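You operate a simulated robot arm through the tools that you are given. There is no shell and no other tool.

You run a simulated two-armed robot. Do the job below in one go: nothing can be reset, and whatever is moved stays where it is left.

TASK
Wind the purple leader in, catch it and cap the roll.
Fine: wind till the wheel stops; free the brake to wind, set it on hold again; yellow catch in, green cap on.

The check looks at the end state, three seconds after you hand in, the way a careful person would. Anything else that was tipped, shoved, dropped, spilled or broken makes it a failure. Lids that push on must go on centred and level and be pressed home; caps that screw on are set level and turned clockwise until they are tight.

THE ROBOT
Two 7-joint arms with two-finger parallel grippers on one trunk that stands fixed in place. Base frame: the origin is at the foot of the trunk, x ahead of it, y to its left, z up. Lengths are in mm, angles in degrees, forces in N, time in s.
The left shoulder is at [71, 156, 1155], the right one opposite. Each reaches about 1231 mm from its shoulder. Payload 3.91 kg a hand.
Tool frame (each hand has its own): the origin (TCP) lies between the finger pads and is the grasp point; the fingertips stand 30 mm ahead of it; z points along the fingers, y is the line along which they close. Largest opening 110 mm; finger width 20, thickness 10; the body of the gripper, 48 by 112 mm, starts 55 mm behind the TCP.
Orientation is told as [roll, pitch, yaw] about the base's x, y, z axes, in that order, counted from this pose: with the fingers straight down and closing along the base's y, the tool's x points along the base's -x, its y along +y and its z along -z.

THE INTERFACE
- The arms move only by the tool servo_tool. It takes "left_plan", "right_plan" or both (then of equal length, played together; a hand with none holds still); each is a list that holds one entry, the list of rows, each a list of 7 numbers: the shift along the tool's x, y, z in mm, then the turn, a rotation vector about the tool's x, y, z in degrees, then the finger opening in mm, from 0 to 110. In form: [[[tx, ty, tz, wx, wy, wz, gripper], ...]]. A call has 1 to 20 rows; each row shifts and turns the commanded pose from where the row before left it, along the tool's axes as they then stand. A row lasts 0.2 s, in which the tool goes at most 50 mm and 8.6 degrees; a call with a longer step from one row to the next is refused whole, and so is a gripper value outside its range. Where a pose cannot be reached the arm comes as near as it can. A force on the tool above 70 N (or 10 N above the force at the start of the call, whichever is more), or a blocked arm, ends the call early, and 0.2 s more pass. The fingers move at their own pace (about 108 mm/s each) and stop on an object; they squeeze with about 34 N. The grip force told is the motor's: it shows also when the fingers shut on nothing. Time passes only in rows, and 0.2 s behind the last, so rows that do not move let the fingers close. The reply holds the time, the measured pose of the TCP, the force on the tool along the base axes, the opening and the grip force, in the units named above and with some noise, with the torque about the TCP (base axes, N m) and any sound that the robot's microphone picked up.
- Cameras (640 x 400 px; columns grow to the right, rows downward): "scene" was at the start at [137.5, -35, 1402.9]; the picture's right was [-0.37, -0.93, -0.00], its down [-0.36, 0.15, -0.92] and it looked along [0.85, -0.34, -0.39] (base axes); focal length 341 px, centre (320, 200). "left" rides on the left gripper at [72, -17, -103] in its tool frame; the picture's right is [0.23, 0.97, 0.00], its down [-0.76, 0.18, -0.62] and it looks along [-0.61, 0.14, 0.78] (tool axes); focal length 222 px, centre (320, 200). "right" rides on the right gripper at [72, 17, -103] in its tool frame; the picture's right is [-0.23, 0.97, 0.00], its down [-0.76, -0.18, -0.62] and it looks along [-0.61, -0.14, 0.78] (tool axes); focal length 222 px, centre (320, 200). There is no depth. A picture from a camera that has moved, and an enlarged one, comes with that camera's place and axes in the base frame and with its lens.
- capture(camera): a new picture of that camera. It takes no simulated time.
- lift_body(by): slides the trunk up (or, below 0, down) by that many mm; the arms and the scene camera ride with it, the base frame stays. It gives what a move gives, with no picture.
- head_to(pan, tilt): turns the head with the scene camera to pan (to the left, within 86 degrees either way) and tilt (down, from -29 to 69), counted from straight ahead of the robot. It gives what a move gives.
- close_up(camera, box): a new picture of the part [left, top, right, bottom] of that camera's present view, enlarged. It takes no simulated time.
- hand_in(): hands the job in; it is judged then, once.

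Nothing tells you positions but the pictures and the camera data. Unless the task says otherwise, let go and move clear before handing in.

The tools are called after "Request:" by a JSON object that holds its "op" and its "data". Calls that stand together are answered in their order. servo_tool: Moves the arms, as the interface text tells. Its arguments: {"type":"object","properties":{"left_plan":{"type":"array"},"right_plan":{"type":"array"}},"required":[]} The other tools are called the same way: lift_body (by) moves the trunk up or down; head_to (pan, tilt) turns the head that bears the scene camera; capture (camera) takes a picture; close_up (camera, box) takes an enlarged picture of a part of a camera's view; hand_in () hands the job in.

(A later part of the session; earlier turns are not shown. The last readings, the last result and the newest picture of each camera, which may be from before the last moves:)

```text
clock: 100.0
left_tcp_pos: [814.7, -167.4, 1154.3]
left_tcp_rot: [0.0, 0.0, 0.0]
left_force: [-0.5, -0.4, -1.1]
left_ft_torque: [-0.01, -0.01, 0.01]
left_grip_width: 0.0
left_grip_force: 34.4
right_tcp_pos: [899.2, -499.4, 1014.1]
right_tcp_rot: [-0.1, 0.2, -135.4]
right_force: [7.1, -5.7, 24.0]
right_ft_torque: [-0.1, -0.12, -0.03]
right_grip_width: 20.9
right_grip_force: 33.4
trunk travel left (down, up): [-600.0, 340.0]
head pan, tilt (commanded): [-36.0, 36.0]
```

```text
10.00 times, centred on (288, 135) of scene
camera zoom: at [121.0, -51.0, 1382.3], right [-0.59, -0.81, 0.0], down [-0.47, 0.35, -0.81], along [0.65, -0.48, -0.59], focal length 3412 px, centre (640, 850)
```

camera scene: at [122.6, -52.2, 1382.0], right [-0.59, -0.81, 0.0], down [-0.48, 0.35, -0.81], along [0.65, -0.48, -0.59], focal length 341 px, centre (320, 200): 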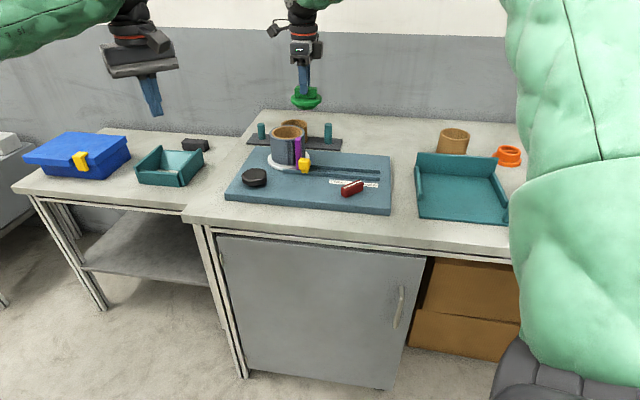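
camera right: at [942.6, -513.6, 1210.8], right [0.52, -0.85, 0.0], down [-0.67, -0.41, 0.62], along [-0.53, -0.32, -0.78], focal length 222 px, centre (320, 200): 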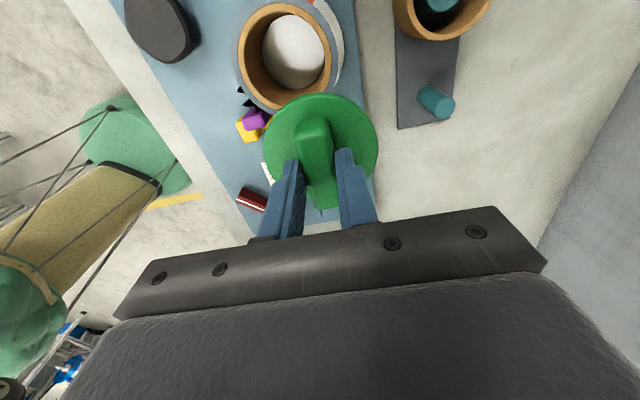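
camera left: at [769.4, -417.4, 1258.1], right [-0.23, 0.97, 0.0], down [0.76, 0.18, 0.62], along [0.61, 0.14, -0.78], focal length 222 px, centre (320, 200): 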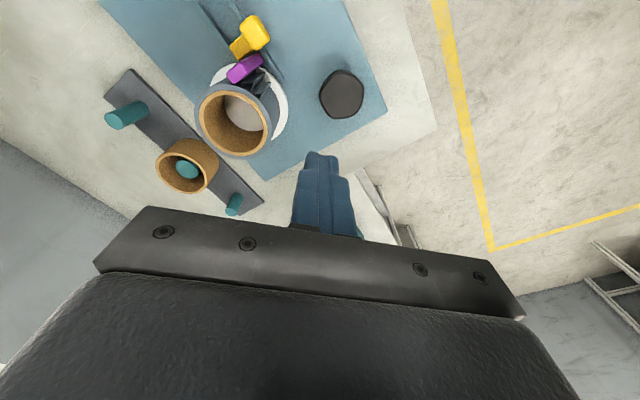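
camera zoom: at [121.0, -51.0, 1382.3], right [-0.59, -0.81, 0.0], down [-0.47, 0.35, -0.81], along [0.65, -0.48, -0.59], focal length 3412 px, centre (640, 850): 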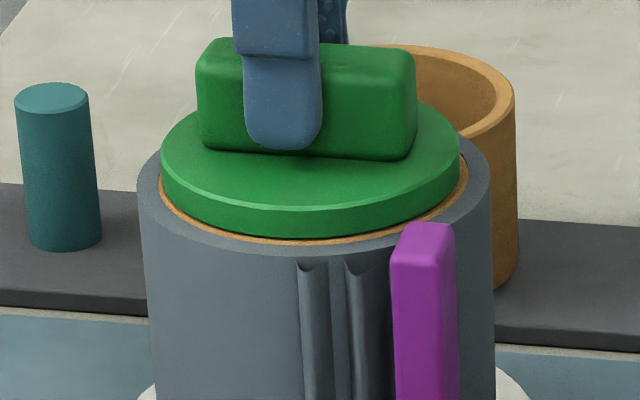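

Request:
{"op": "servo_tool", "data": {"right_plan": [[[0, 0, 1, 0, 0, 0, 10], [0, 0, 1, 0, 0, 0, 10]]]}}

Request:
{"op": "close_up", "data": {"camera": "scene", "box": [256, 115, 320, 155]}}

```text
clock: 100.6
left_tcp_pos: [815.7, -167.2, 1154.1]
left_tcp_rot: [0.0, 0.0, 0.0]
left_force: [0.7, -0.5, -0.4]
left_ft_torque: [0.0, 0.01, 0.02]
left_grip_width: 0.1
left_grip_force: 33.8
right_tcp_pos: [898.5, -498.6, 1012.3]
right_tcp_rot: [0.0, 0.1, -135.3]
right_force: [5.7, -5.9, 24.8]
right_ft_torque: [-0.09, -0.11, 0.0]
right_grip_width: 21.0
right_grip_force: 34.3
trunk travel left (down, up): [-600.0, 340.0]
head pan, tilt (commanded): [-36.0, 36.0]
```

```text
10.00 times, centred on (288, 135) of scene
camera zoom: at [120.9, -50.9, 1382.3], right [-0.59, -0.81, 0.0], down [-0.47, 0.35, -0.81], along [0.65, -0.48, -0.59], focal length 3412 px, centre (640, 850)
```

zoom: 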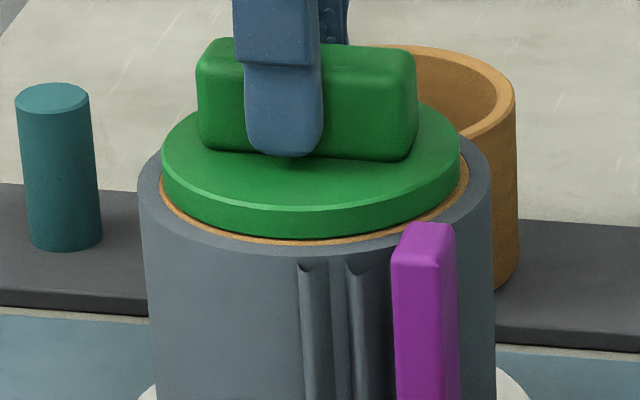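

Request:
{"op": "servo_tool", "data": {"right_plan": [[[0, 0, 1, 0, 0, 0, 10], [0, 0, 1, 0, 0, 0, 10]]]}}

Request:
{"op": "close_up", "data": {"camera": "scene", "box": [256, 115, 320, 155]}}

```text
clock: 101.2
left_tcp_pos: [816.1, -166.7, 1154.5]
left_tcp_rot: [0.1, 0.0, 0.0]
left_force: [-0.1, -0.2, -0.1]
left_ft_torque: [0.01, 0.02, 0.01]
left_grip_width: 0.2
left_grip_force: 33.9
right_tcp_pos: [898.4, -500.3, 1010.1]
right_tcp_rot: [0.0, 0.2, -135.4]
right_force: [5.2, -4.6, 25.7]
right_ft_torque: [-0.07, -0.05, 0.01]
right_grip_width: 21.2
right_grip_force: 34.0
trunk travel left (down, up): [-600.0, 340.0]
head pan, tilt (commanded): [-36.0, 36.0]
```

```text
10.00 times, centred on (288, 135) of scene
camera zoom: at [120.8, -50.8, 1382.3], right [-0.59, -0.81, 0.0], down [-0.47, 0.35, -0.81], along [0.66, -0.48, -0.59], focal length 3412 px, centre (640, 850)
```

zoom: 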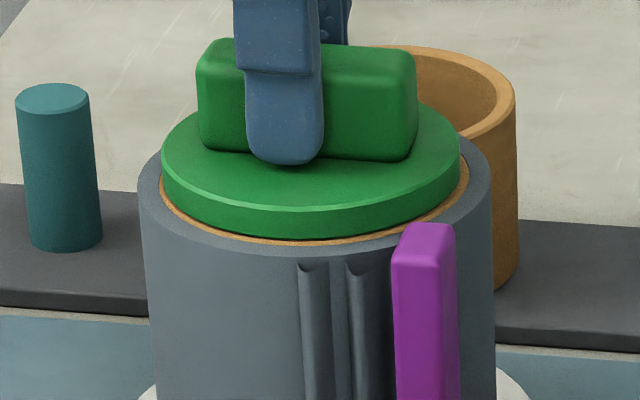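

Request:
{"op": "servo_tool", "data": {"right_plan": [[[0, 0, 1, 0, 0, 0, 10], [0, 0, 1, 0, 0, 0, 10]]]}}

Request:
{"op": "close_up", "data": {"camera": "scene", "box": [256, 115, 320, 155]}}

```text
clock: 101.8
left_tcp_pos: [816.3, -166.7, 1155.0]
left_tcp_rot: [0.0, -0.2, 0.0]
left_force: [-0.1, 0.4, 0.2]
left_ft_torque: [0.01, 0.03, -0.04]
left_grip_width: 0.0
left_grip_force: 34.2
right_tcp_pos: [898.9, -499.6, 1009.6]
right_tcp_rot: [0.3, 0.3, -135.4]
right_force: [9.8, -8.9, 36.4]
right_ft_torque: [-0.28, 0.19, 0.01]
right_grip_width: 21.1
right_grip_force: 34.0
trunk travel left (down, up): [-600.0, 340.0]
head pan, tilt (commanded): [-36.0, 36.0]
```

```text
10.00 times, centred on (288, 135) of scene
camera zoom: at [120.3, -50.6, 1382.6], right [-0.59, -0.81, 0.0], down [-0.47, 0.34, -0.81], along [0.66, -0.48, -0.59], focal length 3412 px, centre (640, 850)
```

zoom: 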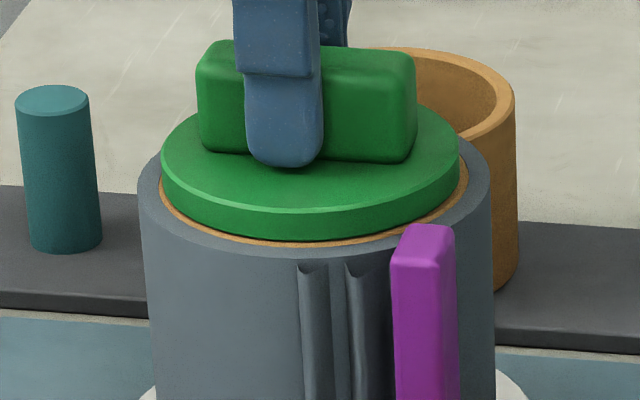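

The tips are on the disc now (36 N). I press further, to roughly 60 N.

Request:
{"op": "servo_tool", "data": {"right_plan": [[[0, 0, 1, 0, 0, 0, 10], [0, 0, 1, 0, 0, 0, 10]]]}}

Request:
{"op": "close_up", "data": {"camera": "scene", "box": [256, 115, 320, 155]}}

```text
clock: 102.4
left_tcp_pos: [815.4, -167.5, 1156.0]
left_tcp_rot: [-0.1, -0.1, 0.1]
left_force: [0.1, 0.3, -0.8]
left_ft_torque: [0.03, 0.01, -0.02]
left_grip_width: 0.1
left_grip_force: 34.3
right_tcp_pos: [897.6, -499.0, 1010.6]
right_tcp_rot: [0.3, 0.2, -135.5]
right_force: [13.5, -11.2, 52.0]
right_ft_torque: [-0.29, 0.22, 0.07]
right_grip_width: 21.1
right_grip_force: 33.4
trunk travel left (down, up): [-600.0, 340.0]
head pan, tilt (commanded): [-36.0, 36.0]
```

```text
10.00 times, centred on (288, 135) of scene
camera zoom: at [119.1, -50.2, 1382.8], right [-0.59, -0.81, 0.0], down [-0.47, 0.34, -0.81], along [0.66, -0.48, -0.59], focal length 3412 px, centre (640, 850)
```

zoom: 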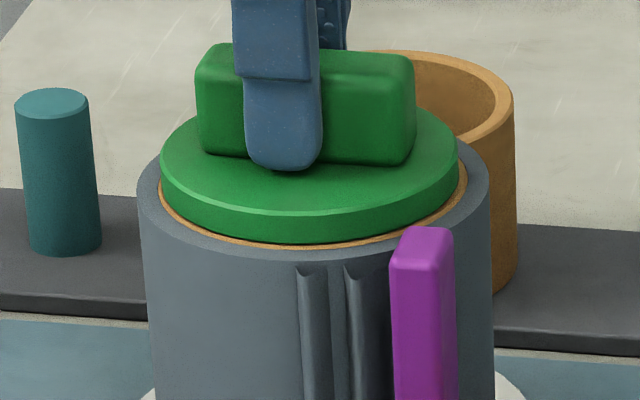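

52 N and no further movement. I look closely at the seam between disc and rim.

Request:
{"op": "close_up", "data": {"camera": "scene", "box": [264, 130, 312, 160]}}

Request:
{"op": "close_up", "data": {"camera": "right", "box": [240, 80, 400, 180]}}

```text
13.33 times, centred on (288, 145) of scene
camera zoom: at [119.1, -50.2, 1382.8], right [-0.59, -0.81, 0.0], down [-0.47, 0.34, -0.81], along [0.66, -0.48, -0.59], focal length 4550 px, centre (747, 933)
```

zoom: 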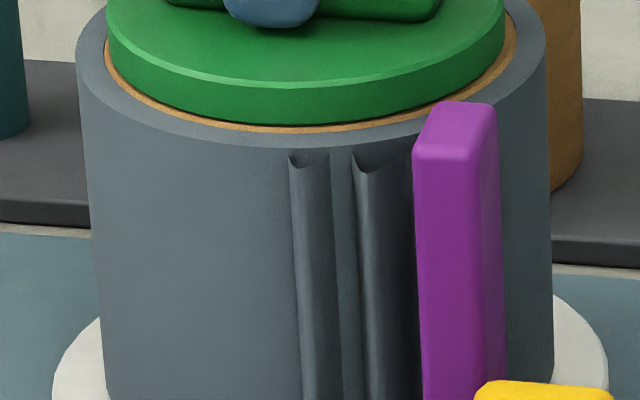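

```text
4.00 times, centred on (320, 130) of right
camera zoom: at [963.1, -459.6, 1114.3], right [0.52, -0.85, 0.0], down [-0.67, -0.41, 0.62], along [-0.53, -0.32, -0.79], focal length 888 px, centre (320, 480)
```

zoom: 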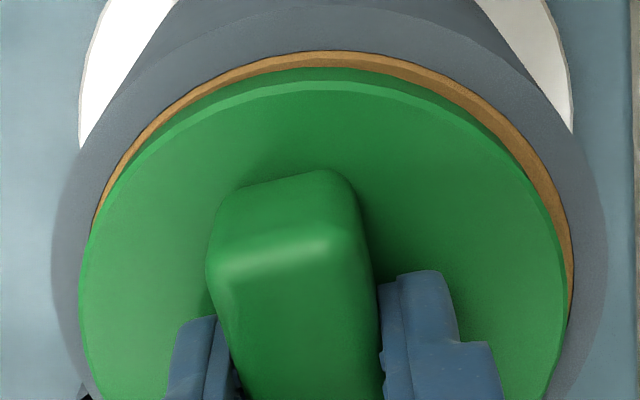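

The seam looks closed and even all round. One more firm push (with the side load relieved) to be sure it is home.

Request:
{"op": "servo_tool", "data": {"right_plan": [[[0.15, 1.0, 0.5, 0, 0, 0, 10], [0, 0, 1, 0, 0, 0, 10]]]}}

Request:
{"op": "close_up", "data": {"camera": "scene", "box": [264, 130, 312, 160]}}

```text
clock: 103.0
left_tcp_pos: [813.1, -167.3, 1156.6]
left_tcp_rot: [-0.1, -0.2, 0.0]
left_force: [-0.1, 0.2, -0.1]
left_ft_torque: [-0.01, -0.02, 0.0]
left_grip_width: 0.0
left_grip_force: 33.4
right_tcp_pos: [898.3, -498.7, 1010.6]
right_tcp_rot: [0.3, 0.3, -135.4]
right_force: [8.3, -10.3, 56.2]
right_ft_torque: [-0.47, -0.27, 0.05]
right_grip_width: 21.2
right_grip_force: 34.2
trunk travel left (down, up): [-600.0, 340.0]
head pan, tilt (commanded): [-36.0, 36.0]
```

```text
13.33 times, centred on (288, 145) of scene
camera zoom: at [117.9, -49.6, 1382.8], right [-0.59, -0.81, 0.0], down [-0.47, 0.34, -0.81], along [0.66, -0.48, -0.59], focal length 4550 px, centre (747, 933)
```

zoom: 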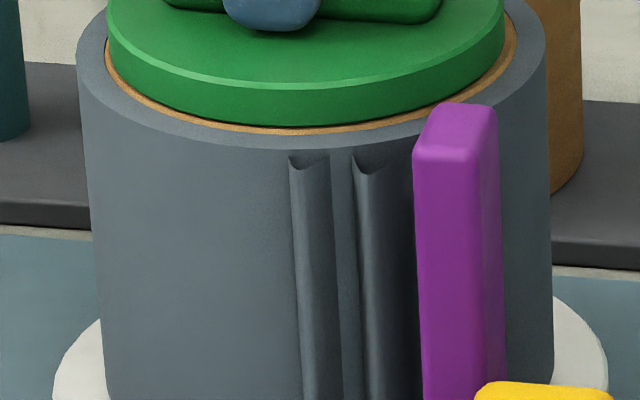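

Request:
{"op": "servo_tool", "data": {"right_plan": [[[0, 0.5, 0.8, 0, 0, 0, 10], [0, 0, 0.8, 0, 0, 0, 10]]]}}

Request:
{"op": "close_up", "data": {"camera": "scene", "box": [264, 130, 312, 160]}}

```text
clock: 103.6
left_tcp_pos: [812.3, -167.0, 1157.4]
left_tcp_rot: [-0.1, -0.2, 0.0]
left_force: [0.1, 0.1, 0.0]
left_ft_torque: [0.02, 0.0, -0.02]
left_grip_width: 0.3
left_grip_force: 33.7
right_tcp_pos: [898.2, -498.7, 1009.0]
right_tcp_rot: [0.3, 0.3, -135.4]
right_force: [-3.1, -3.4, 57.8]
right_ft_torque: [0.0, 0.36, 0.02]
right_grip_width: 21.8
right_grip_force: 33.7
trunk travel left (down, up): [-600.0, 340.0]
head pan, tilt (commanded): [-36.0, 36.0]
```

```text
13.33 times, centred on (288, 145) of scene
camera zoom: at [117.2, -49.2, 1382.7], right [-0.59, -0.81, 0.0], down [-0.47, 0.34, -0.81], along [0.66, -0.48, -0.58], focal length 4550 px, centre (747, 933)
```

zoom: 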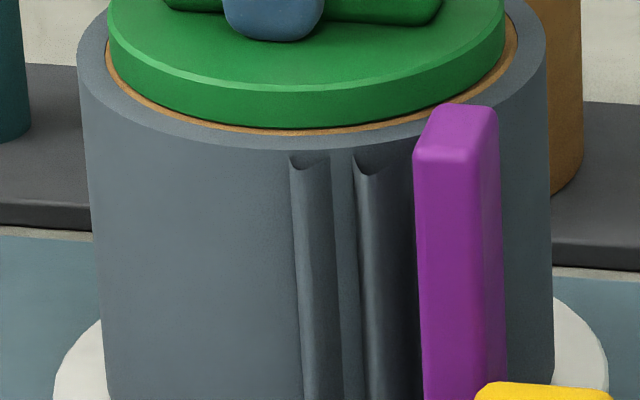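

The disc sank about 1 mm more with that push. I press again to see whether it has reached its end.

Request:
{"op": "servo_tool", "data": {"right_plan": [[[0, 0, 0.8, 0, 0, 0, 10], [0, 0, 0.8, 0, 0, 0, 10]]]}}

Request:
{"op": "close_up", "data": {"camera": "scene", "box": [264, 130, 312, 160]}}

Request:
{"op": "close_up", "data": {"camera": "right", "box": [240, 80, 400, 180]}}

```text
clock: 104.2
left_tcp_pos: [812.7, -165.5, 1157.2]
left_tcp_rot: [-0.1, -0.2, 0.0]
left_force: [0.3, 0.0, -0.5]
left_ft_torque: [0.04, 0.01, 0.01]
left_grip_width: 0.4
left_grip_force: 33.9
right_tcp_pos: [899.1, -498.8, 1007.8]
right_tcp_rot: [0.3, 0.2, -135.5]
right_force: [-3.1, -3.4, 60.9]
right_ft_torque: [-0.01, 0.74, 0.0]
right_grip_width: 21.4
right_grip_force: 34.1
trunk travel left (down, up): [-600.0, 340.0]
head pan, tilt (commanded): [-36.0, 36.0]
```

```text
13.33 times, centred on (288, 145) of scene
camera zoom: at [116.7, -48.8, 1382.9], right [-0.59, -0.81, 0.0], down [-0.47, 0.34, -0.81], along [0.66, -0.48, -0.58], focal length 4550 px, centre (747, 933)
```

zoom: 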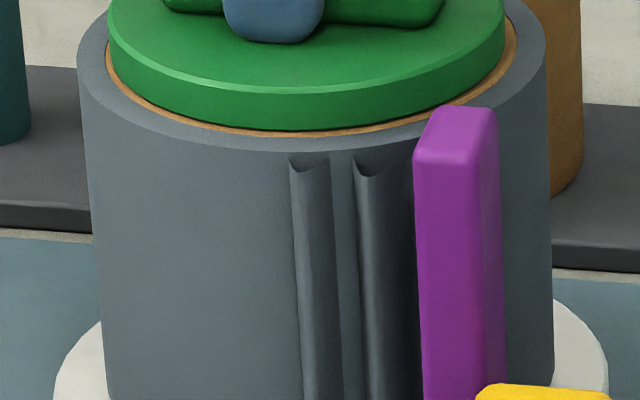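

```text
4.00 times, centred on (320, 130) of right
camera zoom: at [962.5, -459.3, 1112.3], right [0.52, -0.85, 0.0], down [-0.67, -0.41, 0.62], along [-0.53, -0.33, -0.79], focal length 888 px, centre (320, 480)
```

zoom: 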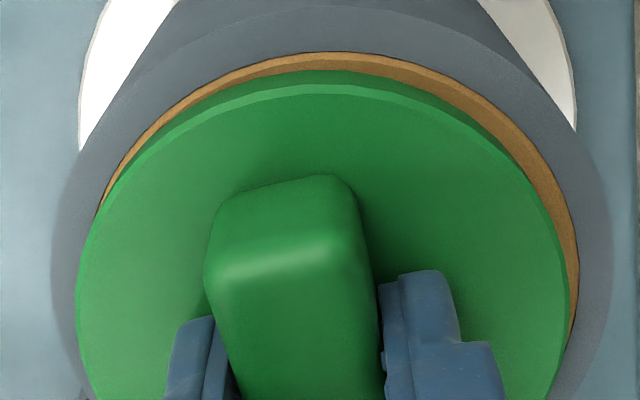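

I ease the pressure while still touching, open the fingers, and then lift clear so that the cap is not pulled.

Request:
{"op": "servo_tool", "data": {"right_plan": [[[0, 0, -2, 0, 0, 0, 10], [0, 0, -2, 0, 0, 0, 10]]]}}

```text
clock: 104.8
left_tcp_pos: [813.8, -166.2, 1156.7]
left_tcp_rot: [0.0, -0.3, 0.0]
left_force: [-0.3, -0.5, 0.3]
left_ft_torque: [0.01, -0.04, 0.02]
left_grip_width: 0.0
left_grip_force: 33.9
right_tcp_pos: [898.2, -499.4, 1007.5]
right_tcp_rot: [0.1, 0.1, -135.4]
right_force: [-4.3, 2.0, 45.5]
right_ft_torque: [0.75, -0.49, 0.01]
right_grip_width: 21.2
right_grip_force: 34.2
trunk travel left (down, up): [-600.0, 340.0]
head pan, tilt (commanded): [-36.0, 36.0]
```

Request:
{"op": "servo_tool", "data": {"right_plan": [[[0, 0, -2, 0, 0, 0, 10], [0, 0, -1, 0, 0, 0, 10]]]}}

Request:
{"op": "close_up", "data": {"camera": "scene", "box": [264, 130, 312, 160]}}

```text
clock: 105.4
left_tcp_pos: [814.6, -166.2, 1155.0]
left_tcp_rot: [-0.1, -0.1, 0.0]
left_force: [0.3, -0.1, 0.6]
left_ft_torque: [-0.05, 0.0, 0.01]
left_grip_width: 0.2
left_grip_force: 33.9
right_tcp_pos: [899.3, -499.8, 1008.3]
right_tcp_rot: [0.0, -0.1, -135.3]
right_force: [-6.1, 6.2, 22.5]
right_ft_torque: [0.51, -0.47, 0.24]
right_grip_width: 21.1
right_grip_force: 34.4
trunk travel left (down, up): [-600.0, 340.0]
head pan, tilt (commanded): [-36.0, 36.0]
```

```text
13.33 times, centred on (288, 145) of scene
camera zoom: at [119.8, -49.9, 1382.1], right [-0.59, -0.81, 0.0], down [-0.47, 0.34, -0.81], along [0.66, -0.48, -0.59], focal length 4550 px, centre (747, 933)
```

zoom: 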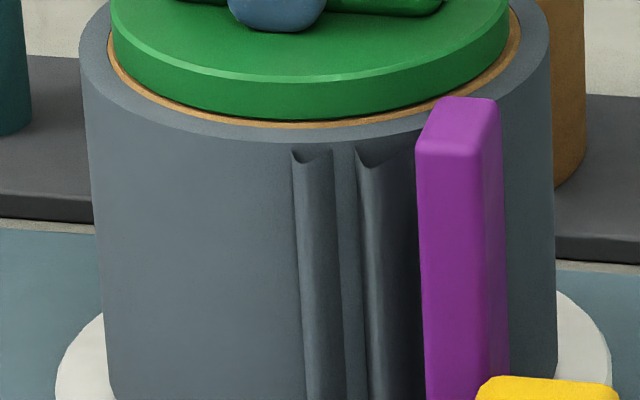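

About 22 N still presses down. I open the fingers now and lift away.

Request:
{"op": "servo_tool", "data": {"right_plan": [[[0, 0, -0.5, 0, 0, 0, 30], [0, 0, 0, 0, 0, 0, 50], [0, 0, -5, 0, 0, 0, 50], [0, 0, -20, 0, 0, 0, 50], [0, 0, -35, 0, 0, 0, 50], [0, 0, -40, 0, 0, 0, 50]]]}}

Request:
{"op": "close_up", "data": {"camera": "scene", "box": [240, 95, 336, 155]}}

Request:
{"op": "close_up", "data": {"camera": "right", "box": [200, 60, 440, 210]}}

Request:
{"op": "close_up", "data": {"camera": "scene", "box": [264, 115, 312, 145]}}

```text
clock: 106.8
left_tcp_pos: [815.8, -168.0, 1153.6]
left_tcp_rot: [0.0, 0.1, 0.0]
left_force: [0.0, 0.7, -0.5]
left_ft_torque: [0.0, 0.0, 0.01]
left_grip_width: 0.0
left_grip_force: 33.7
right_tcp_pos: [901.3, -500.2, 1110.0]
right_tcp_rot: [0.1, 0.1, -135.3]
right_force: [0.5, -0.2, 0.0]
right_ft_torque: [0.0, 0.03, 0.02]
right_grip_width: 49.9
right_grip_force: 0.0
trunk travel left (down, up): [-600.0, 340.0]
head pan, tilt (commanded): [-36.0, 36.0]
```

```text
6.67 times, centred on (288, 125) of scene
camera zoom: at [121.5, -51.1, 1382.1], right [-0.59, -0.81, 0.0], down [-0.48, 0.35, -0.81], along [0.65, -0.48, -0.59], focal length 2275 px, centre (533, 700)
```

zoom: 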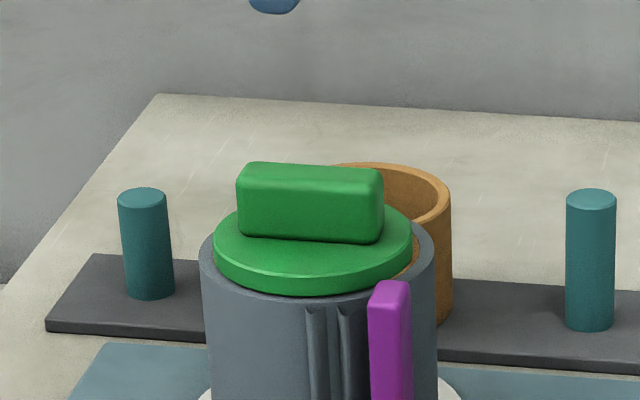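

```text
2.67 times, centred on (320, 135) of right
camera zoom: at [966.0, -462.0, 1213.8], right [0.52, -0.85, 0.0], down [-0.67, -0.41, 0.62], along [-0.53, -0.32, -0.78], focal length 592 px, centre (320, 373)
```

zoom: 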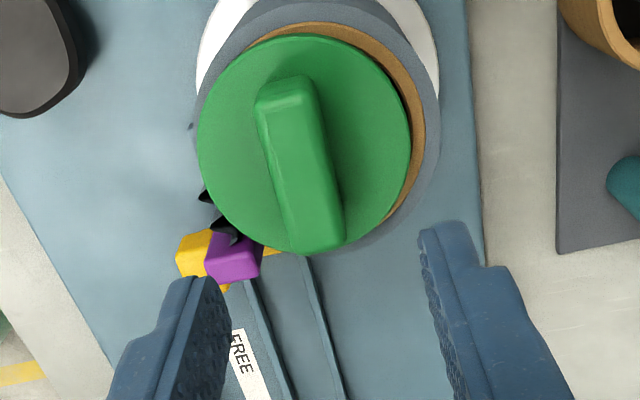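

```text
13.33 times, centred on (288, 130) of scene
camera zoom: at [121.5, -51.1, 1382.1], right [-0.59, -0.81, 0.0], down [-0.48, 0.35, -0.81], along [0.65, -0.48, -0.59], focal length 4550 px, centre (747, 1133)
```

zoom: 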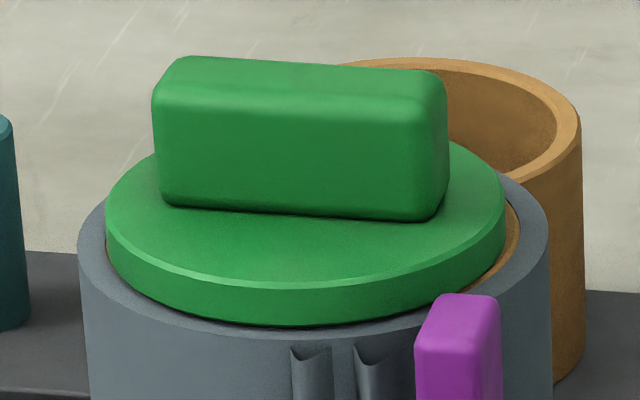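

On release the cap shifted a few millimetres toward the near side — it isn't properly seated. I need a closer look from several angles.

Request:
{"op": "close_up", "data": {"camera": "right", "box": [264, 55, 376, 125]}}

Request:
{"op": "close_up", "data": {"camera": "right", "box": [256, 60, 384, 160]}}

Request:
{"op": "close_up", "data": {"camera": "scene", "box": [270, 130, 302, 150]}}

Request:
{"op": "close_up", "data": {"camera": "scene", "box": [292, 125, 316, 140]}}

```text
5.71 times, centred on (320, 90) of right
camera zoom: at [966.0, -462.0, 1213.8], right [0.52, -0.85, 0.0], down [-0.67, -0.41, 0.62], along [-0.53, -0.32, -0.78], focal length 1269 px, centre (320, 829)
```

zoom: 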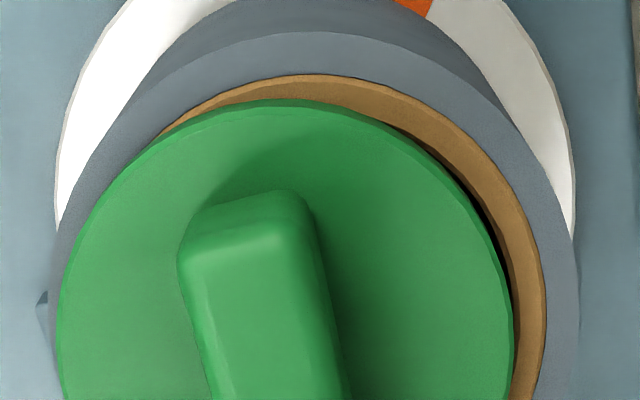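

```text
4.00 times, centred on (320, 110) of right
camera zoom: at [966.0, -462.0, 1213.8], right [0.52, -0.85, 0.0], down [-0.67, -0.41, 0.62], along [-0.53, -0.32, -0.78], focal length 888 px, centre (320, 560)
```

zoom: 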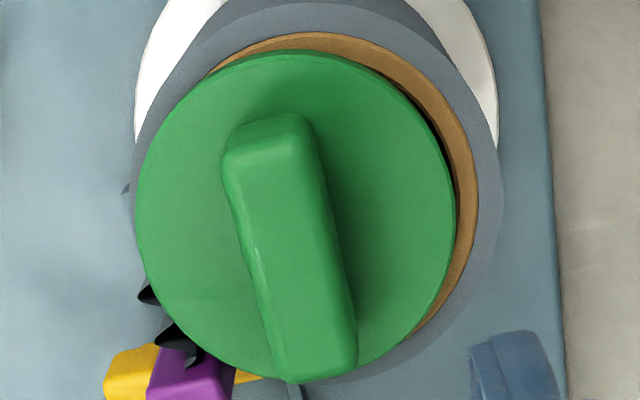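

```text
16.00 times, centred on (286, 140) of scene
camera zoom: at [121.5, -51.1, 1382.1], right [-0.59, -0.81, 0.0], down [-0.48, 0.35, -0.81], along [0.65, -0.48, -0.59], focal length 5460 px, centre (864, 1160)
```

zoom: 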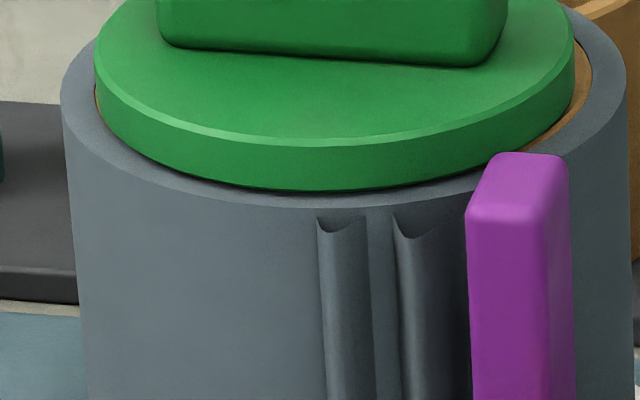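

```text
16.00 times, centred on (304, 132) of scene
camera zoom: at [121.5, -51.1, 1382.1], right [-0.59, -0.81, 0.0], down [-0.48, 0.35, -0.81], along [0.65, -0.48, -0.59], focal length 5460 px, centre (576, 1280)
```

zoom: 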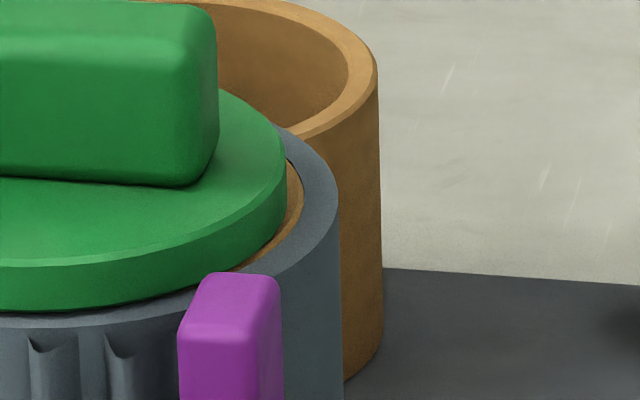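

I work out from the right camera that the cap's centre is now about 4 mm off the roll's centre along the closing axis: the opening fingers dragged it. I check the seam in more detail.

Request:
{"op": "close_up", "data": {"camera": "scene", "box": [276, 134, 300, 149]}}

Request:
{"op": "close_up", "data": {"camera": "scene", "box": [266, 122, 290, 137]}}

Request:
{"op": "close_up", "data": {"camera": "scene", "box": [290, 122, 314, 137]}}

```text
16.00 times, centred on (288, 142) of scene
camera zoom: at [121.5, -51.1, 1382.1], right [-0.59, -0.81, 0.0], down [-0.48, 0.35, -0.81], along [0.65, -0.48, -0.59], focal length 5460 px, centre (832, 1136)
```

zoom: 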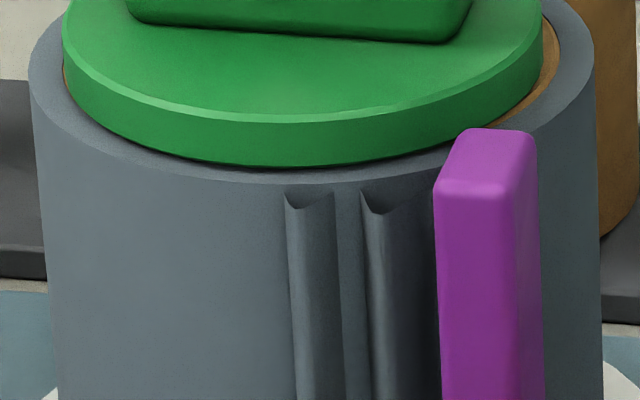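

```text
16.00 times, centred on (278, 130) of scene
camera zoom: at [121.5, -51.1, 1382.1], right [-0.59, -0.81, 0.0], down [-0.48, 0.35, -0.81], along [0.65, -0.48, -0.59], focal length 5460 px, centre (992, 1328)
```

zoom: 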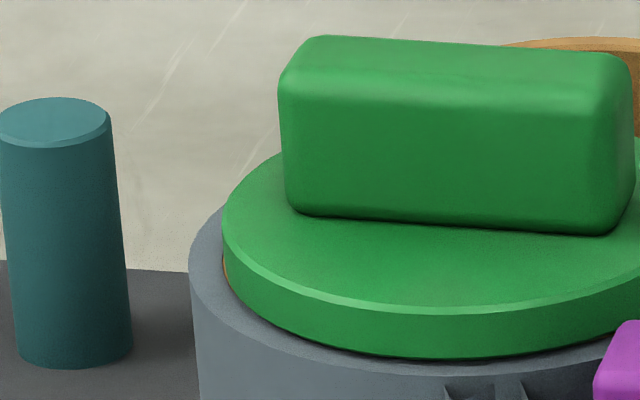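

```text
16.00 times, centred on (302, 130) of scene
camera zoom: at [121.5, -51.1, 1382.1], right [-0.59, -0.81, 0.0], down [-0.48, 0.35, -0.81], along [0.65, -0.48, -0.59], focal length 5460 px, centre (608, 1328)
```

zoom: 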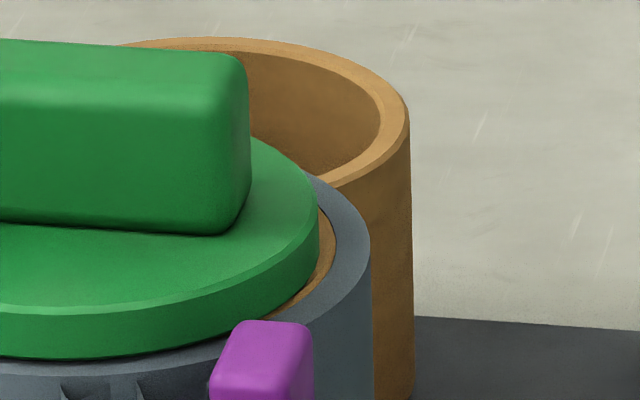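

The disc lies flat on the rim with some play around the plug. I'll regrip the handle with the fingertips clear of the disc, which draws the cap back to centre, then let go cleanly and press on top of the handle instead.

Request:
{"op": "servo_tool", "data": {"right_plan": [[[-2.8, -2.7, 0, 0, 0, 0, 50], [0, 0, 35, 0, 0, 0, 50], [0, 0, 35, 0, 0, 0, 50], [0, 0, 24, 0, 0, 0, 50]]]}}

Request:
{"op": "close_up", "data": {"camera": "right", "box": [200, 60, 440, 210]}}

Request:
{"op": "close_up", "data": {"camera": "scene", "box": [256, 105, 320, 145]}}

```text
clock: 107.8
left_tcp_pos: [817.4, -168.9, 1152.8]
left_tcp_rot: [0.0, -0.1, 0.0]
left_force: [-0.9, 1.0, -0.3]
left_ft_torque: [0.01, -0.03, 0.0]
left_grip_width: 0.0
left_grip_force: 33.5
right_tcp_pos: [897.0, -501.1, 1012.1]
right_tcp_rot: [-0.1, 0.0, -135.4]
right_force: [0.1, 0.4, -1.0]
right_ft_torque: [0.01, 0.03, -0.01]
right_grip_width: 50.2
right_grip_force: 0.1
trunk travel left (down, up): [-600.0, 340.0]
head pan, tilt (commanded): [-36.0, 36.0]
```

```text
2.67 times, centred on (320, 135) of right
camera zoom: at [962.3, -462.1, 1116.4], right [0.52, -0.85, 0.0], down [-0.67, -0.41, 0.62], along [-0.53, -0.32, -0.78], focal length 592 px, centre (320, 373)
```

zoom: 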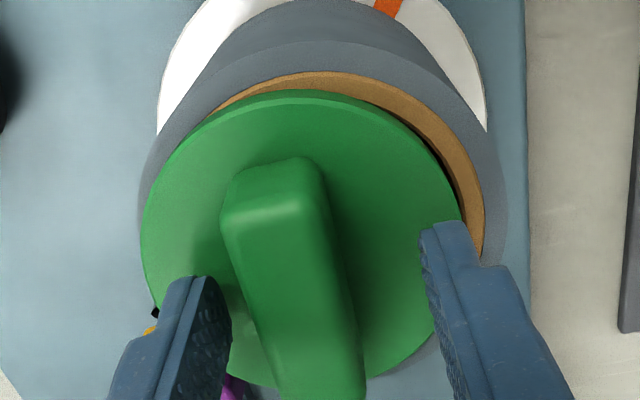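

```text
10.00 times, centred on (288, 125) of scene
camera zoom: at [122.8, -51.9, 1382.1], right [-0.59, -0.81, 0.0], down [-0.48, 0.35, -0.81], along [0.65, -0.48, -0.59], focal length 3412 px, centre (640, 950)
```

zoom: 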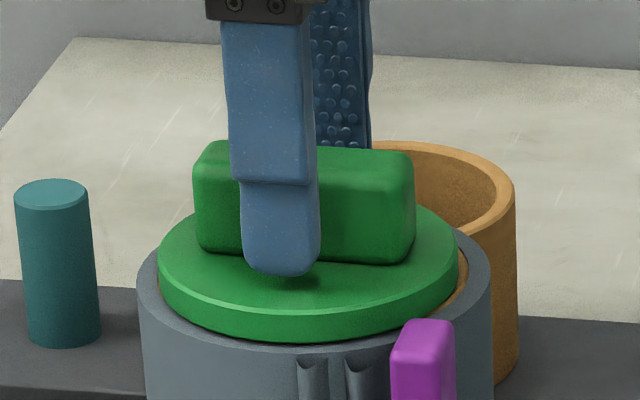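

The fingers are around the handle and clear of the disc. I close gently to draw the cap back to centre.

Request:
{"op": "servo_tool", "data": {"right_plan": [[[0, 0, 0, 0, 0, 0, 35], [0, 0, 0, 0, 0, 0, 25], [0, 0, 0, 0, 0, 0, 15], [0, 0, 0, 0, 0, 0, 10], [0, 0, 0, 0, 0, 0, 10]]]}}

Request:
{"op": "close_up", "data": {"camera": "right", "box": [200, 60, 440, 210]}}

Request:
{"op": "close_up", "data": {"camera": "scene", "box": [256, 115, 320, 155]}}

```text
clock: 109.0
left_tcp_pos: [817.8, -168.9, 1152.4]
left_tcp_rot: [0.0, 0.1, 0.0]
left_force: [-0.1, 0.8, 0.2]
left_ft_torque: [0.0, 0.02, 0.0]
left_grip_width: 0.2
left_grip_force: 34.0
right_tcp_pos: [897.0, -502.4, 1013.0]
right_tcp_rot: [-0.2, 0.1, -135.4]
right_force: [0.5, 0.4, 0.6]
right_ft_torque: [-0.01, -0.01, -0.01]
right_grip_width: 21.0
right_grip_force: 33.7
trunk travel left (down, up): [-600.0, 340.0]
head pan, tilt (commanded): [-36.0, 36.0]
```

```text
2.67 times, centred on (320, 135) of right
camera zoom: at [962.2, -461.9, 1116.7], right [0.52, -0.85, 0.0], down [-0.67, -0.41, 0.62], along [-0.53, -0.32, -0.78], focal length 592 px, centre (320, 373)
```

zoom: 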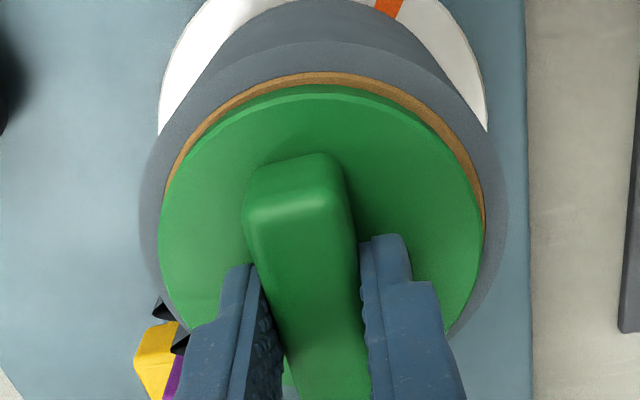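

```text
10.00 times, centred on (288, 135) of scene
camera zoom: at [122.7, -51.7, 1382.0], right [-0.59, -0.81, 0.0], down [-0.48, 0.35, -0.81], along [0.65, -0.48, -0.59], focal length 3412 px, centre (640, 850)
```

zoom: 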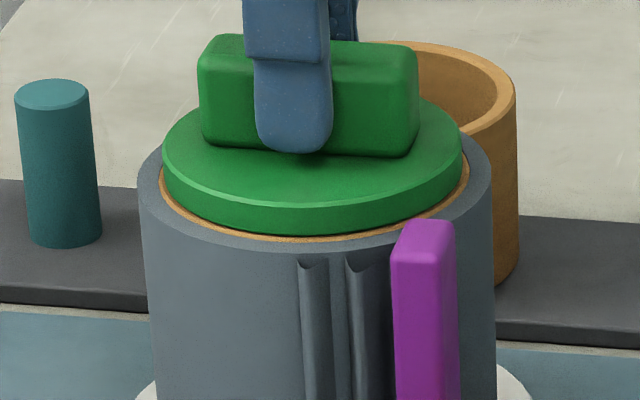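

The cap is back near centre, but I suspect a ~1.5 mm gap remains: the snug part of the plug may sit on the rim's edge. I zoom in to fit both circles precisely.

Request:
{"op": "close_up", "data": {"camera": "right", "box": [240, 80, 400, 180]}}

Request:
{"op": "close_up", "data": {"camera": "scene", "box": [264, 122, 312, 152]}}

```text
4.00 times, centred on (320, 130) of right
camera zoom: at [962.2, -461.9, 1116.7], right [0.52, -0.85, 0.0], down [-0.67, -0.41, 0.62], along [-0.53, -0.32, -0.78], focal length 888 px, centre (320, 480)
```

zoom: 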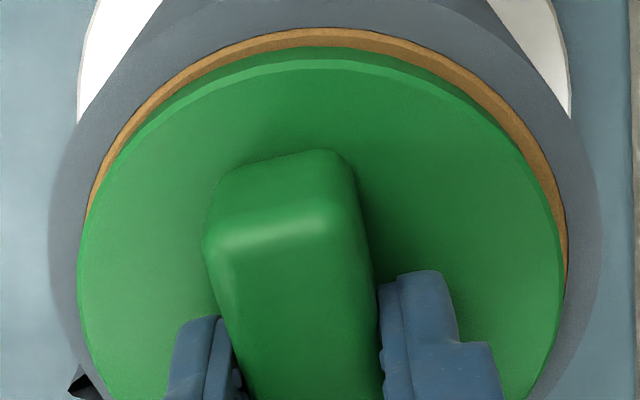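

```text
13.33 times, centred on (288, 137) of scene
camera zoom: at [122.7, -51.7, 1382.0], right [-0.59, -0.81, 0.0], down [-0.48, 0.35, -0.81], along [0.65, -0.48, -0.59], focal length 4550 px, centre (747, 1040)
```

zoom: 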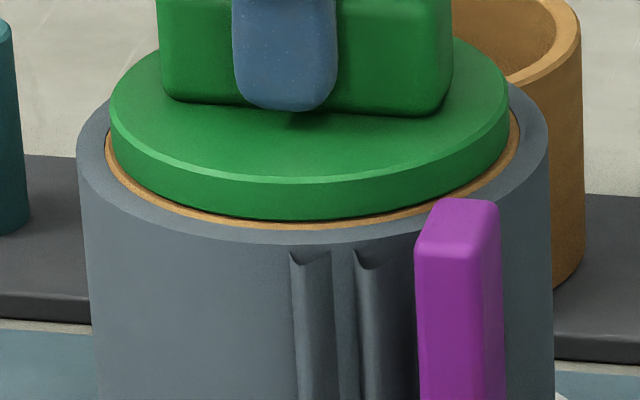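

The fit gives the cap about 0.5–1 mm off in one direction. I shift by 0.6 mm and push down lightly with the grip, looking for the snug entry.

Request:
{"op": "servo_tool", "data": {"right_plan": [[[0.6, 0.2, 0, 0, 0, 0, 10], [0, 0, 1, 0, 0, 0, 10], [0, 0, 0.8, 0, 0, 0, 10]]]}}

Request:
{"op": "close_up", "data": {"camera": "scene", "box": [264, 122, 312, 152]}}

```text
clock: 109.8
left_tcp_pos: [816.6, -169.2, 1153.6]
left_tcp_rot: [0.0, 0.0, 0.0]
left_force: [-0.7, -0.7, -0.1]
left_ft_torque: [0.02, 0.03, -0.01]
left_grip_width: 0.3
left_grip_force: 34.6
right_tcp_pos: [898.0, -500.9, 1012.9]
right_tcp_rot: [0.0, 0.2, -135.4]
right_force: [1.9, -1.1, 9.0]
right_ft_torque: [-0.16, 0.14, 0.03]
right_grip_width: 21.0
right_grip_force: 34.2
trunk travel left (down, up): [-600.0, 340.0]
head pan, tilt (commanded): [-36.0, 36.0]
```

```text
13.33 times, centred on (288, 137) of scene
camera zoom: at [122.1, -51.5, 1382.3], right [-0.59, -0.81, 0.0], down [-0.48, 0.35, -0.81], along [0.65, -0.48, -0.59], focal length 4550 px, centre (747, 1040)
```

zoom: 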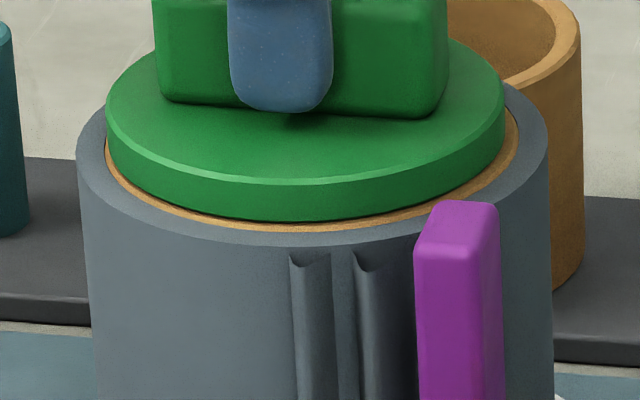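

That overshot: the scene view now shows the cap ~1 mm to the left. I move back 1 mm while keeping a light press.

Request:
{"op": "servo_tool", "data": {"right_plan": [[[-0.5, 0, 0, 0, 0, 0, 10], [-0.5, 0, 0.8, 0, 0, 0, 10]]]}}

Request:
{"op": "close_up", "data": {"camera": "scene", "box": [264, 122, 312, 152]}}

Request:
{"op": "close_up", "data": {"camera": "right", "box": [240, 80, 400, 180]}}

```text
clock: 110.4
left_tcp_pos: [816.3, -168.0, 1153.7]
left_tcp_rot: [0.1, -0.1, 0.1]
left_force: [-1.2, -0.4, -0.2]
left_ft_torque: [-0.01, -0.02, -0.01]
left_grip_width: 0.0
left_grip_force: 33.8
right_tcp_pos: [897.7, -500.7, 1012.4]
right_tcp_rot: [0.2, 0.2, -135.3]
right_force: [4.9, -0.7, 15.9]
right_ft_torque: [-0.15, 0.07, 0.05]
right_grip_width: 20.9
right_grip_force: 34.1
trunk travel left (down, up): [-600.0, 340.0]
head pan, tilt (commanded): [-36.0, 36.0]
```

```text
13.33 times, centred on (288, 137) of scene
camera zoom: at [121.8, -50.9, 1382.3], right [-0.59, -0.81, 0.0], down [-0.48, 0.35, -0.81], along [0.65, -0.48, -0.59], focal length 4550 px, centre (747, 1040)
```

zoom: 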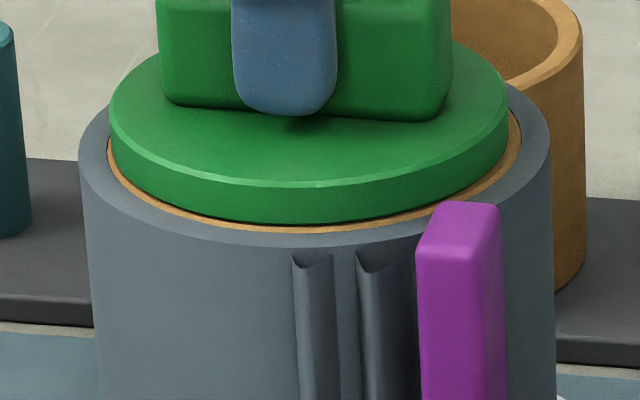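

```text
4.00 times, centred on (320, 130) of right
camera zoom: at [962.0, -461.2, 1116.8], right [0.52, -0.85, 0.0], down [-0.67, -0.41, 0.62], along [-0.53, -0.32, -0.78], focal length 888 px, centre (320, 480)
```

zoom: 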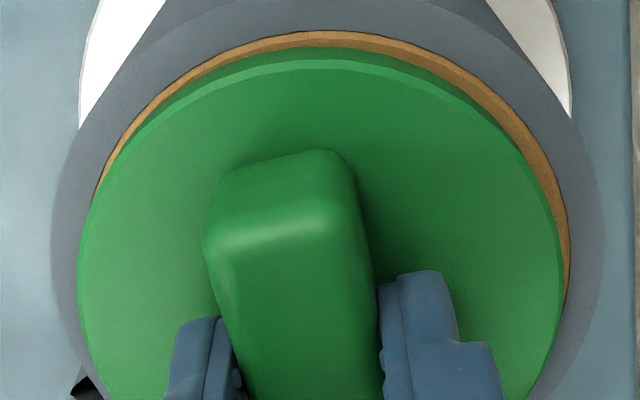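

Request:
{"op": "servo_tool", "data": {"right_plan": [[[-0.6, 0, 0, 0, 0, 0, 10]]]}}

Request:
{"op": "servo_tool", "data": {"right_plan": [[[0, 0.6, 0, 0, 0, 0, 10]]]}}

Request:
{"op": "servo_tool", "data": {"right_plan": [[[0, 0.6, 0, 0, 0, 0, 10]]]}}

```text
clock: 110.8
left_tcp_pos: [815.2, -167.6, 1152.7]
left_tcp_rot: [0.0, 0.1, 0.0]
left_force: [0.6, 0.4, -0.2]
left_ft_torque: [-0.02, 0.0, -0.01]
left_grip_width: 0.0
left_grip_force: 34.2
right_tcp_pos: [896.8, -501.2, 1012.6]
right_tcp_rot: [0.0, 0.2, -135.1]
right_force: [6.6, 0.6, 19.1]
right_ft_torque: [0.02, -0.11, -0.02]
right_grip_width: 21.0
right_grip_force: 33.6
trunk travel left (down, up): [-600.0, 340.0]
head pan, tilt (commanded): [-36.0, 36.0]
```

```text
clock: 111.2
left_tcp_pos: [814.9, -167.9, 1153.2]
left_tcp_rot: [-0.1, 0.0, 0.0]
left_force: [0.3, 0.0, 0.1]
left_ft_torque: [0.0, 0.01, 0.02]
left_grip_width: 0.4
left_grip_force: 34.0
right_tcp_pos: [896.3, -501.1, 1013.7]
right_tcp_rot: [0.2, 0.1, -135.4]
right_force: [4.1, 3.2, 21.8]
right_ft_torque: [0.18, -0.18, -0.01]
right_grip_width: 20.8
right_grip_force: 33.6
trunk travel left (down, up): [-600.0, 340.0]
head pan, tilt (commanded): [-36.0, 36.0]
```

```text
clock: 111.6
left_tcp_pos: [814.9, -167.0, 1154.5]
left_tcp_rot: [-0.1, 0.0, 0.0]
left_force: [-0.3, 0.2, -0.6]
left_ft_torque: [0.0, 0.0, -0.03]
left_grip_width: 0.3
left_grip_force: 33.7
right_tcp_pos: [896.8, -501.8, 1011.9]
right_tcp_rot: [0.0, 0.1, -135.3]
right_force: [-0.6, 7.6, 20.4]
right_ft_torque: [0.48, -0.28, 0.1]
right_grip_width: 20.9
right_grip_force: 33.6
trunk travel left (down, up): [-600.0, 340.0]
head pan, tilt (commanded): [-36.0, 36.0]
```

Request:
{"op": "close_up", "data": {"camera": "scene", "box": [264, 122, 312, 152]}}

Request:
{"op": "close_up", "data": {"camera": "right", "box": [240, 80, 400, 180]}}

```text
13.33 times, centred on (288, 137) of scene
camera zoom: at [120.6, -49.9, 1382.3], right [-0.59, -0.81, 0.0], down [-0.47, 0.34, -0.81], along [0.66, -0.48, -0.59], focal length 4550 px, centre (747, 1040)
```

zoom: 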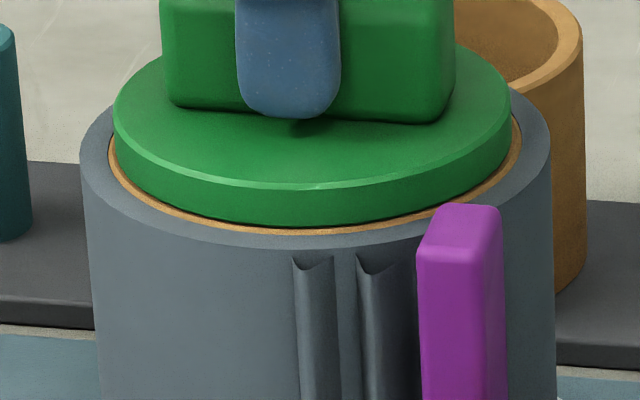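

```text
4.00 times, centred on (320, 130) of right
camera zoom: at [961.7, -461.6, 1116.5], right [0.52, -0.85, 0.0], down [-0.67, -0.41, 0.62], along [-0.53, -0.33, -0.78], focal length 888 px, centre (320, 480)
```

zoom: 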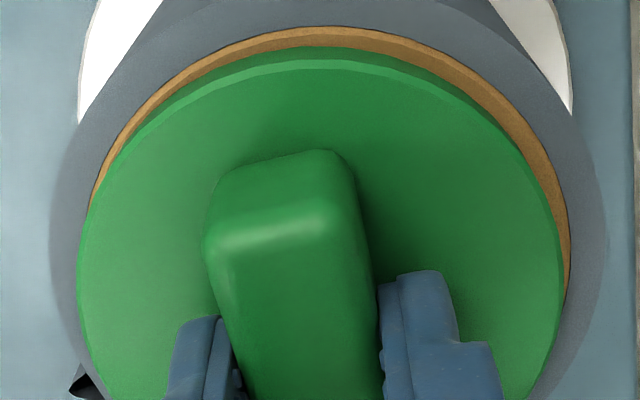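

Lateral nudges under load only flex the arm. I unload, recheck the centring with no vertical force, and then release without touching the disc.

Request:
{"op": "servo_tool", "data": {"right_plan": [[[0, -0.8, -1.5, 0, 0, 0, 10], [0, 0, -1.3, 0, 0, 0, 10]]]}}

Request:
{"op": "close_up", "data": {"camera": "scene", "box": [264, 122, 312, 152]}}

Request:
{"op": "close_up", "data": {"camera": "right", "box": [240, 80, 400, 180]}}

```text
clock: 112.2
left_tcp_pos: [817.1, -168.4, 1152.4]
left_tcp_rot: [0.0, 0.0, 0.0]
left_force: [-0.8, -0.1, 0.0]
left_ft_torque: [0.0, -0.05, -0.03]
left_grip_width: 0.0
left_grip_force: 34.1
right_tcp_pos: [896.4, -503.7, 1013.6]
right_tcp_rot: [-0.1, 0.1, -135.4]
right_force: [0.0, 1.7, 5.5]
right_ft_torque: [0.12, -0.2, 0.06]
right_grip_width: 21.0
right_grip_force: 34.0
trunk travel left (down, up): [-600.0, 340.0]
head pan, tilt (commanded): [-36.0, 36.0]
```

```text
13.33 times, centred on (288, 137) of scene
camera zoom: at [122.2, -51.4, 1381.9], right [-0.59, -0.81, 0.0], down [-0.48, 0.35, -0.81], along [0.65, -0.48, -0.59], focal length 4550 px, centre (747, 1040)
```

zoom: 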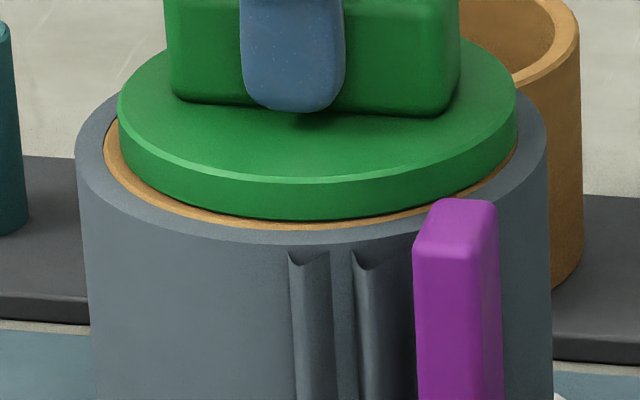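

```text
4.00 times, centred on (320, 130) of right
camera zoom: at [961.4, -463.5, 1116.4], right [0.52, -0.85, 0.0], down [-0.67, -0.41, 0.62], along [-0.53, -0.32, -0.78], focal length 888 px, centre (320, 480)
```

zoom: 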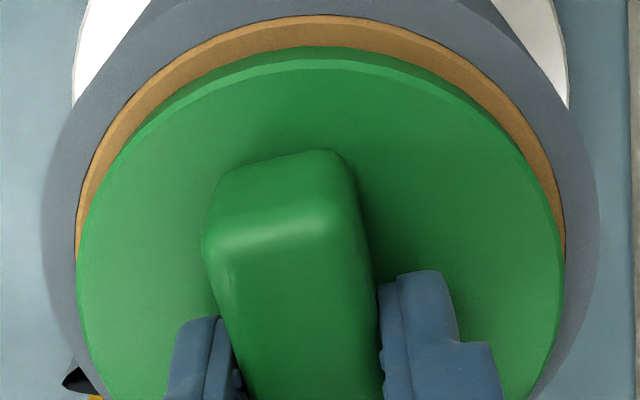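

With the load off, the cap sits about 1.9 mm short along one axis and is centred on the other. I correct that.

Request:
{"op": "servo_tool", "data": {"right_plan": [[[0, 0, -0.8, 0, 0, 0, 10], [1.0, 0.1, 0, 0, 0, 0, 10], [0.9, 0.1, 0, 0, 0, 0, 10]]]}}

Request:
{"op": "close_up", "data": {"camera": "scene", "box": [264, 122, 312, 152]}}

Request:
{"op": "close_up", "data": {"camera": "right", "box": [240, 80, 400, 180]}}

```text
clock: 113.0
left_tcp_pos: [817.7, -167.5, 1152.4]
left_tcp_rot: [0.0, 0.0, 0.0]
left_force: [0.2, -0.2, 0.0]
left_ft_torque: [0.02, 0.0, -0.02]
left_grip_width: 0.2
left_grip_force: 33.7
right_tcp_pos: [898.2, -502.3, 1014.1]
right_tcp_rot: [-0.1, 0.1, -135.4]
right_force: [0.0, 0.5, -0.3]
right_ft_torque: [0.0, 0.01, -0.01]
right_grip_width: 20.8
right_grip_force: 34.0
trunk travel left (down, up): [-600.0, 340.0]
head pan, tilt (commanded): [-36.0, 36.0]
```

```text
13.33 times, centred on (288, 137) of scene
camera zoom: at [122.9, -51.9, 1382.0], right [-0.59, -0.81, 0.0], down [-0.48, 0.35, -0.81], along [0.65, -0.48, -0.59], focal length 4550 px, centre (747, 1040)
```

zoom: 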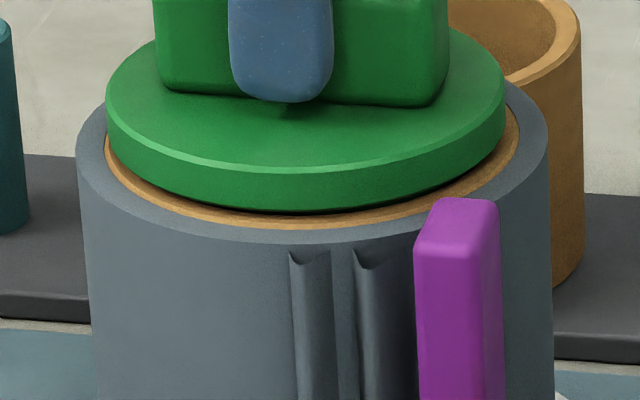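

```text
4.00 times, centred on (320, 130) of right
camera zoom: at [963.8, -462.1, 1117.9], right [0.52, -0.85, 0.0], down [-0.67, -0.41, 0.62], along [-0.53, -0.32, -0.78], focal length 888 px, centre (320, 480)
```

zoom: 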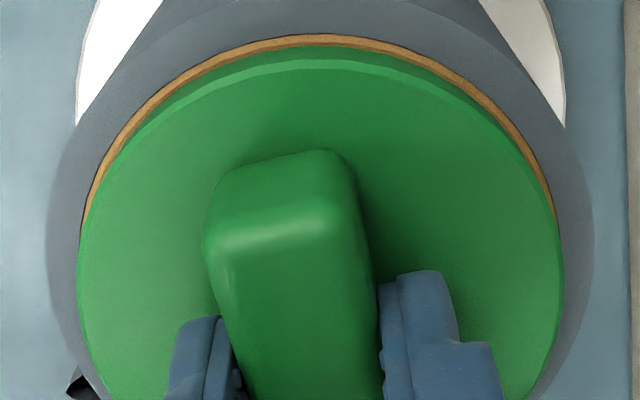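

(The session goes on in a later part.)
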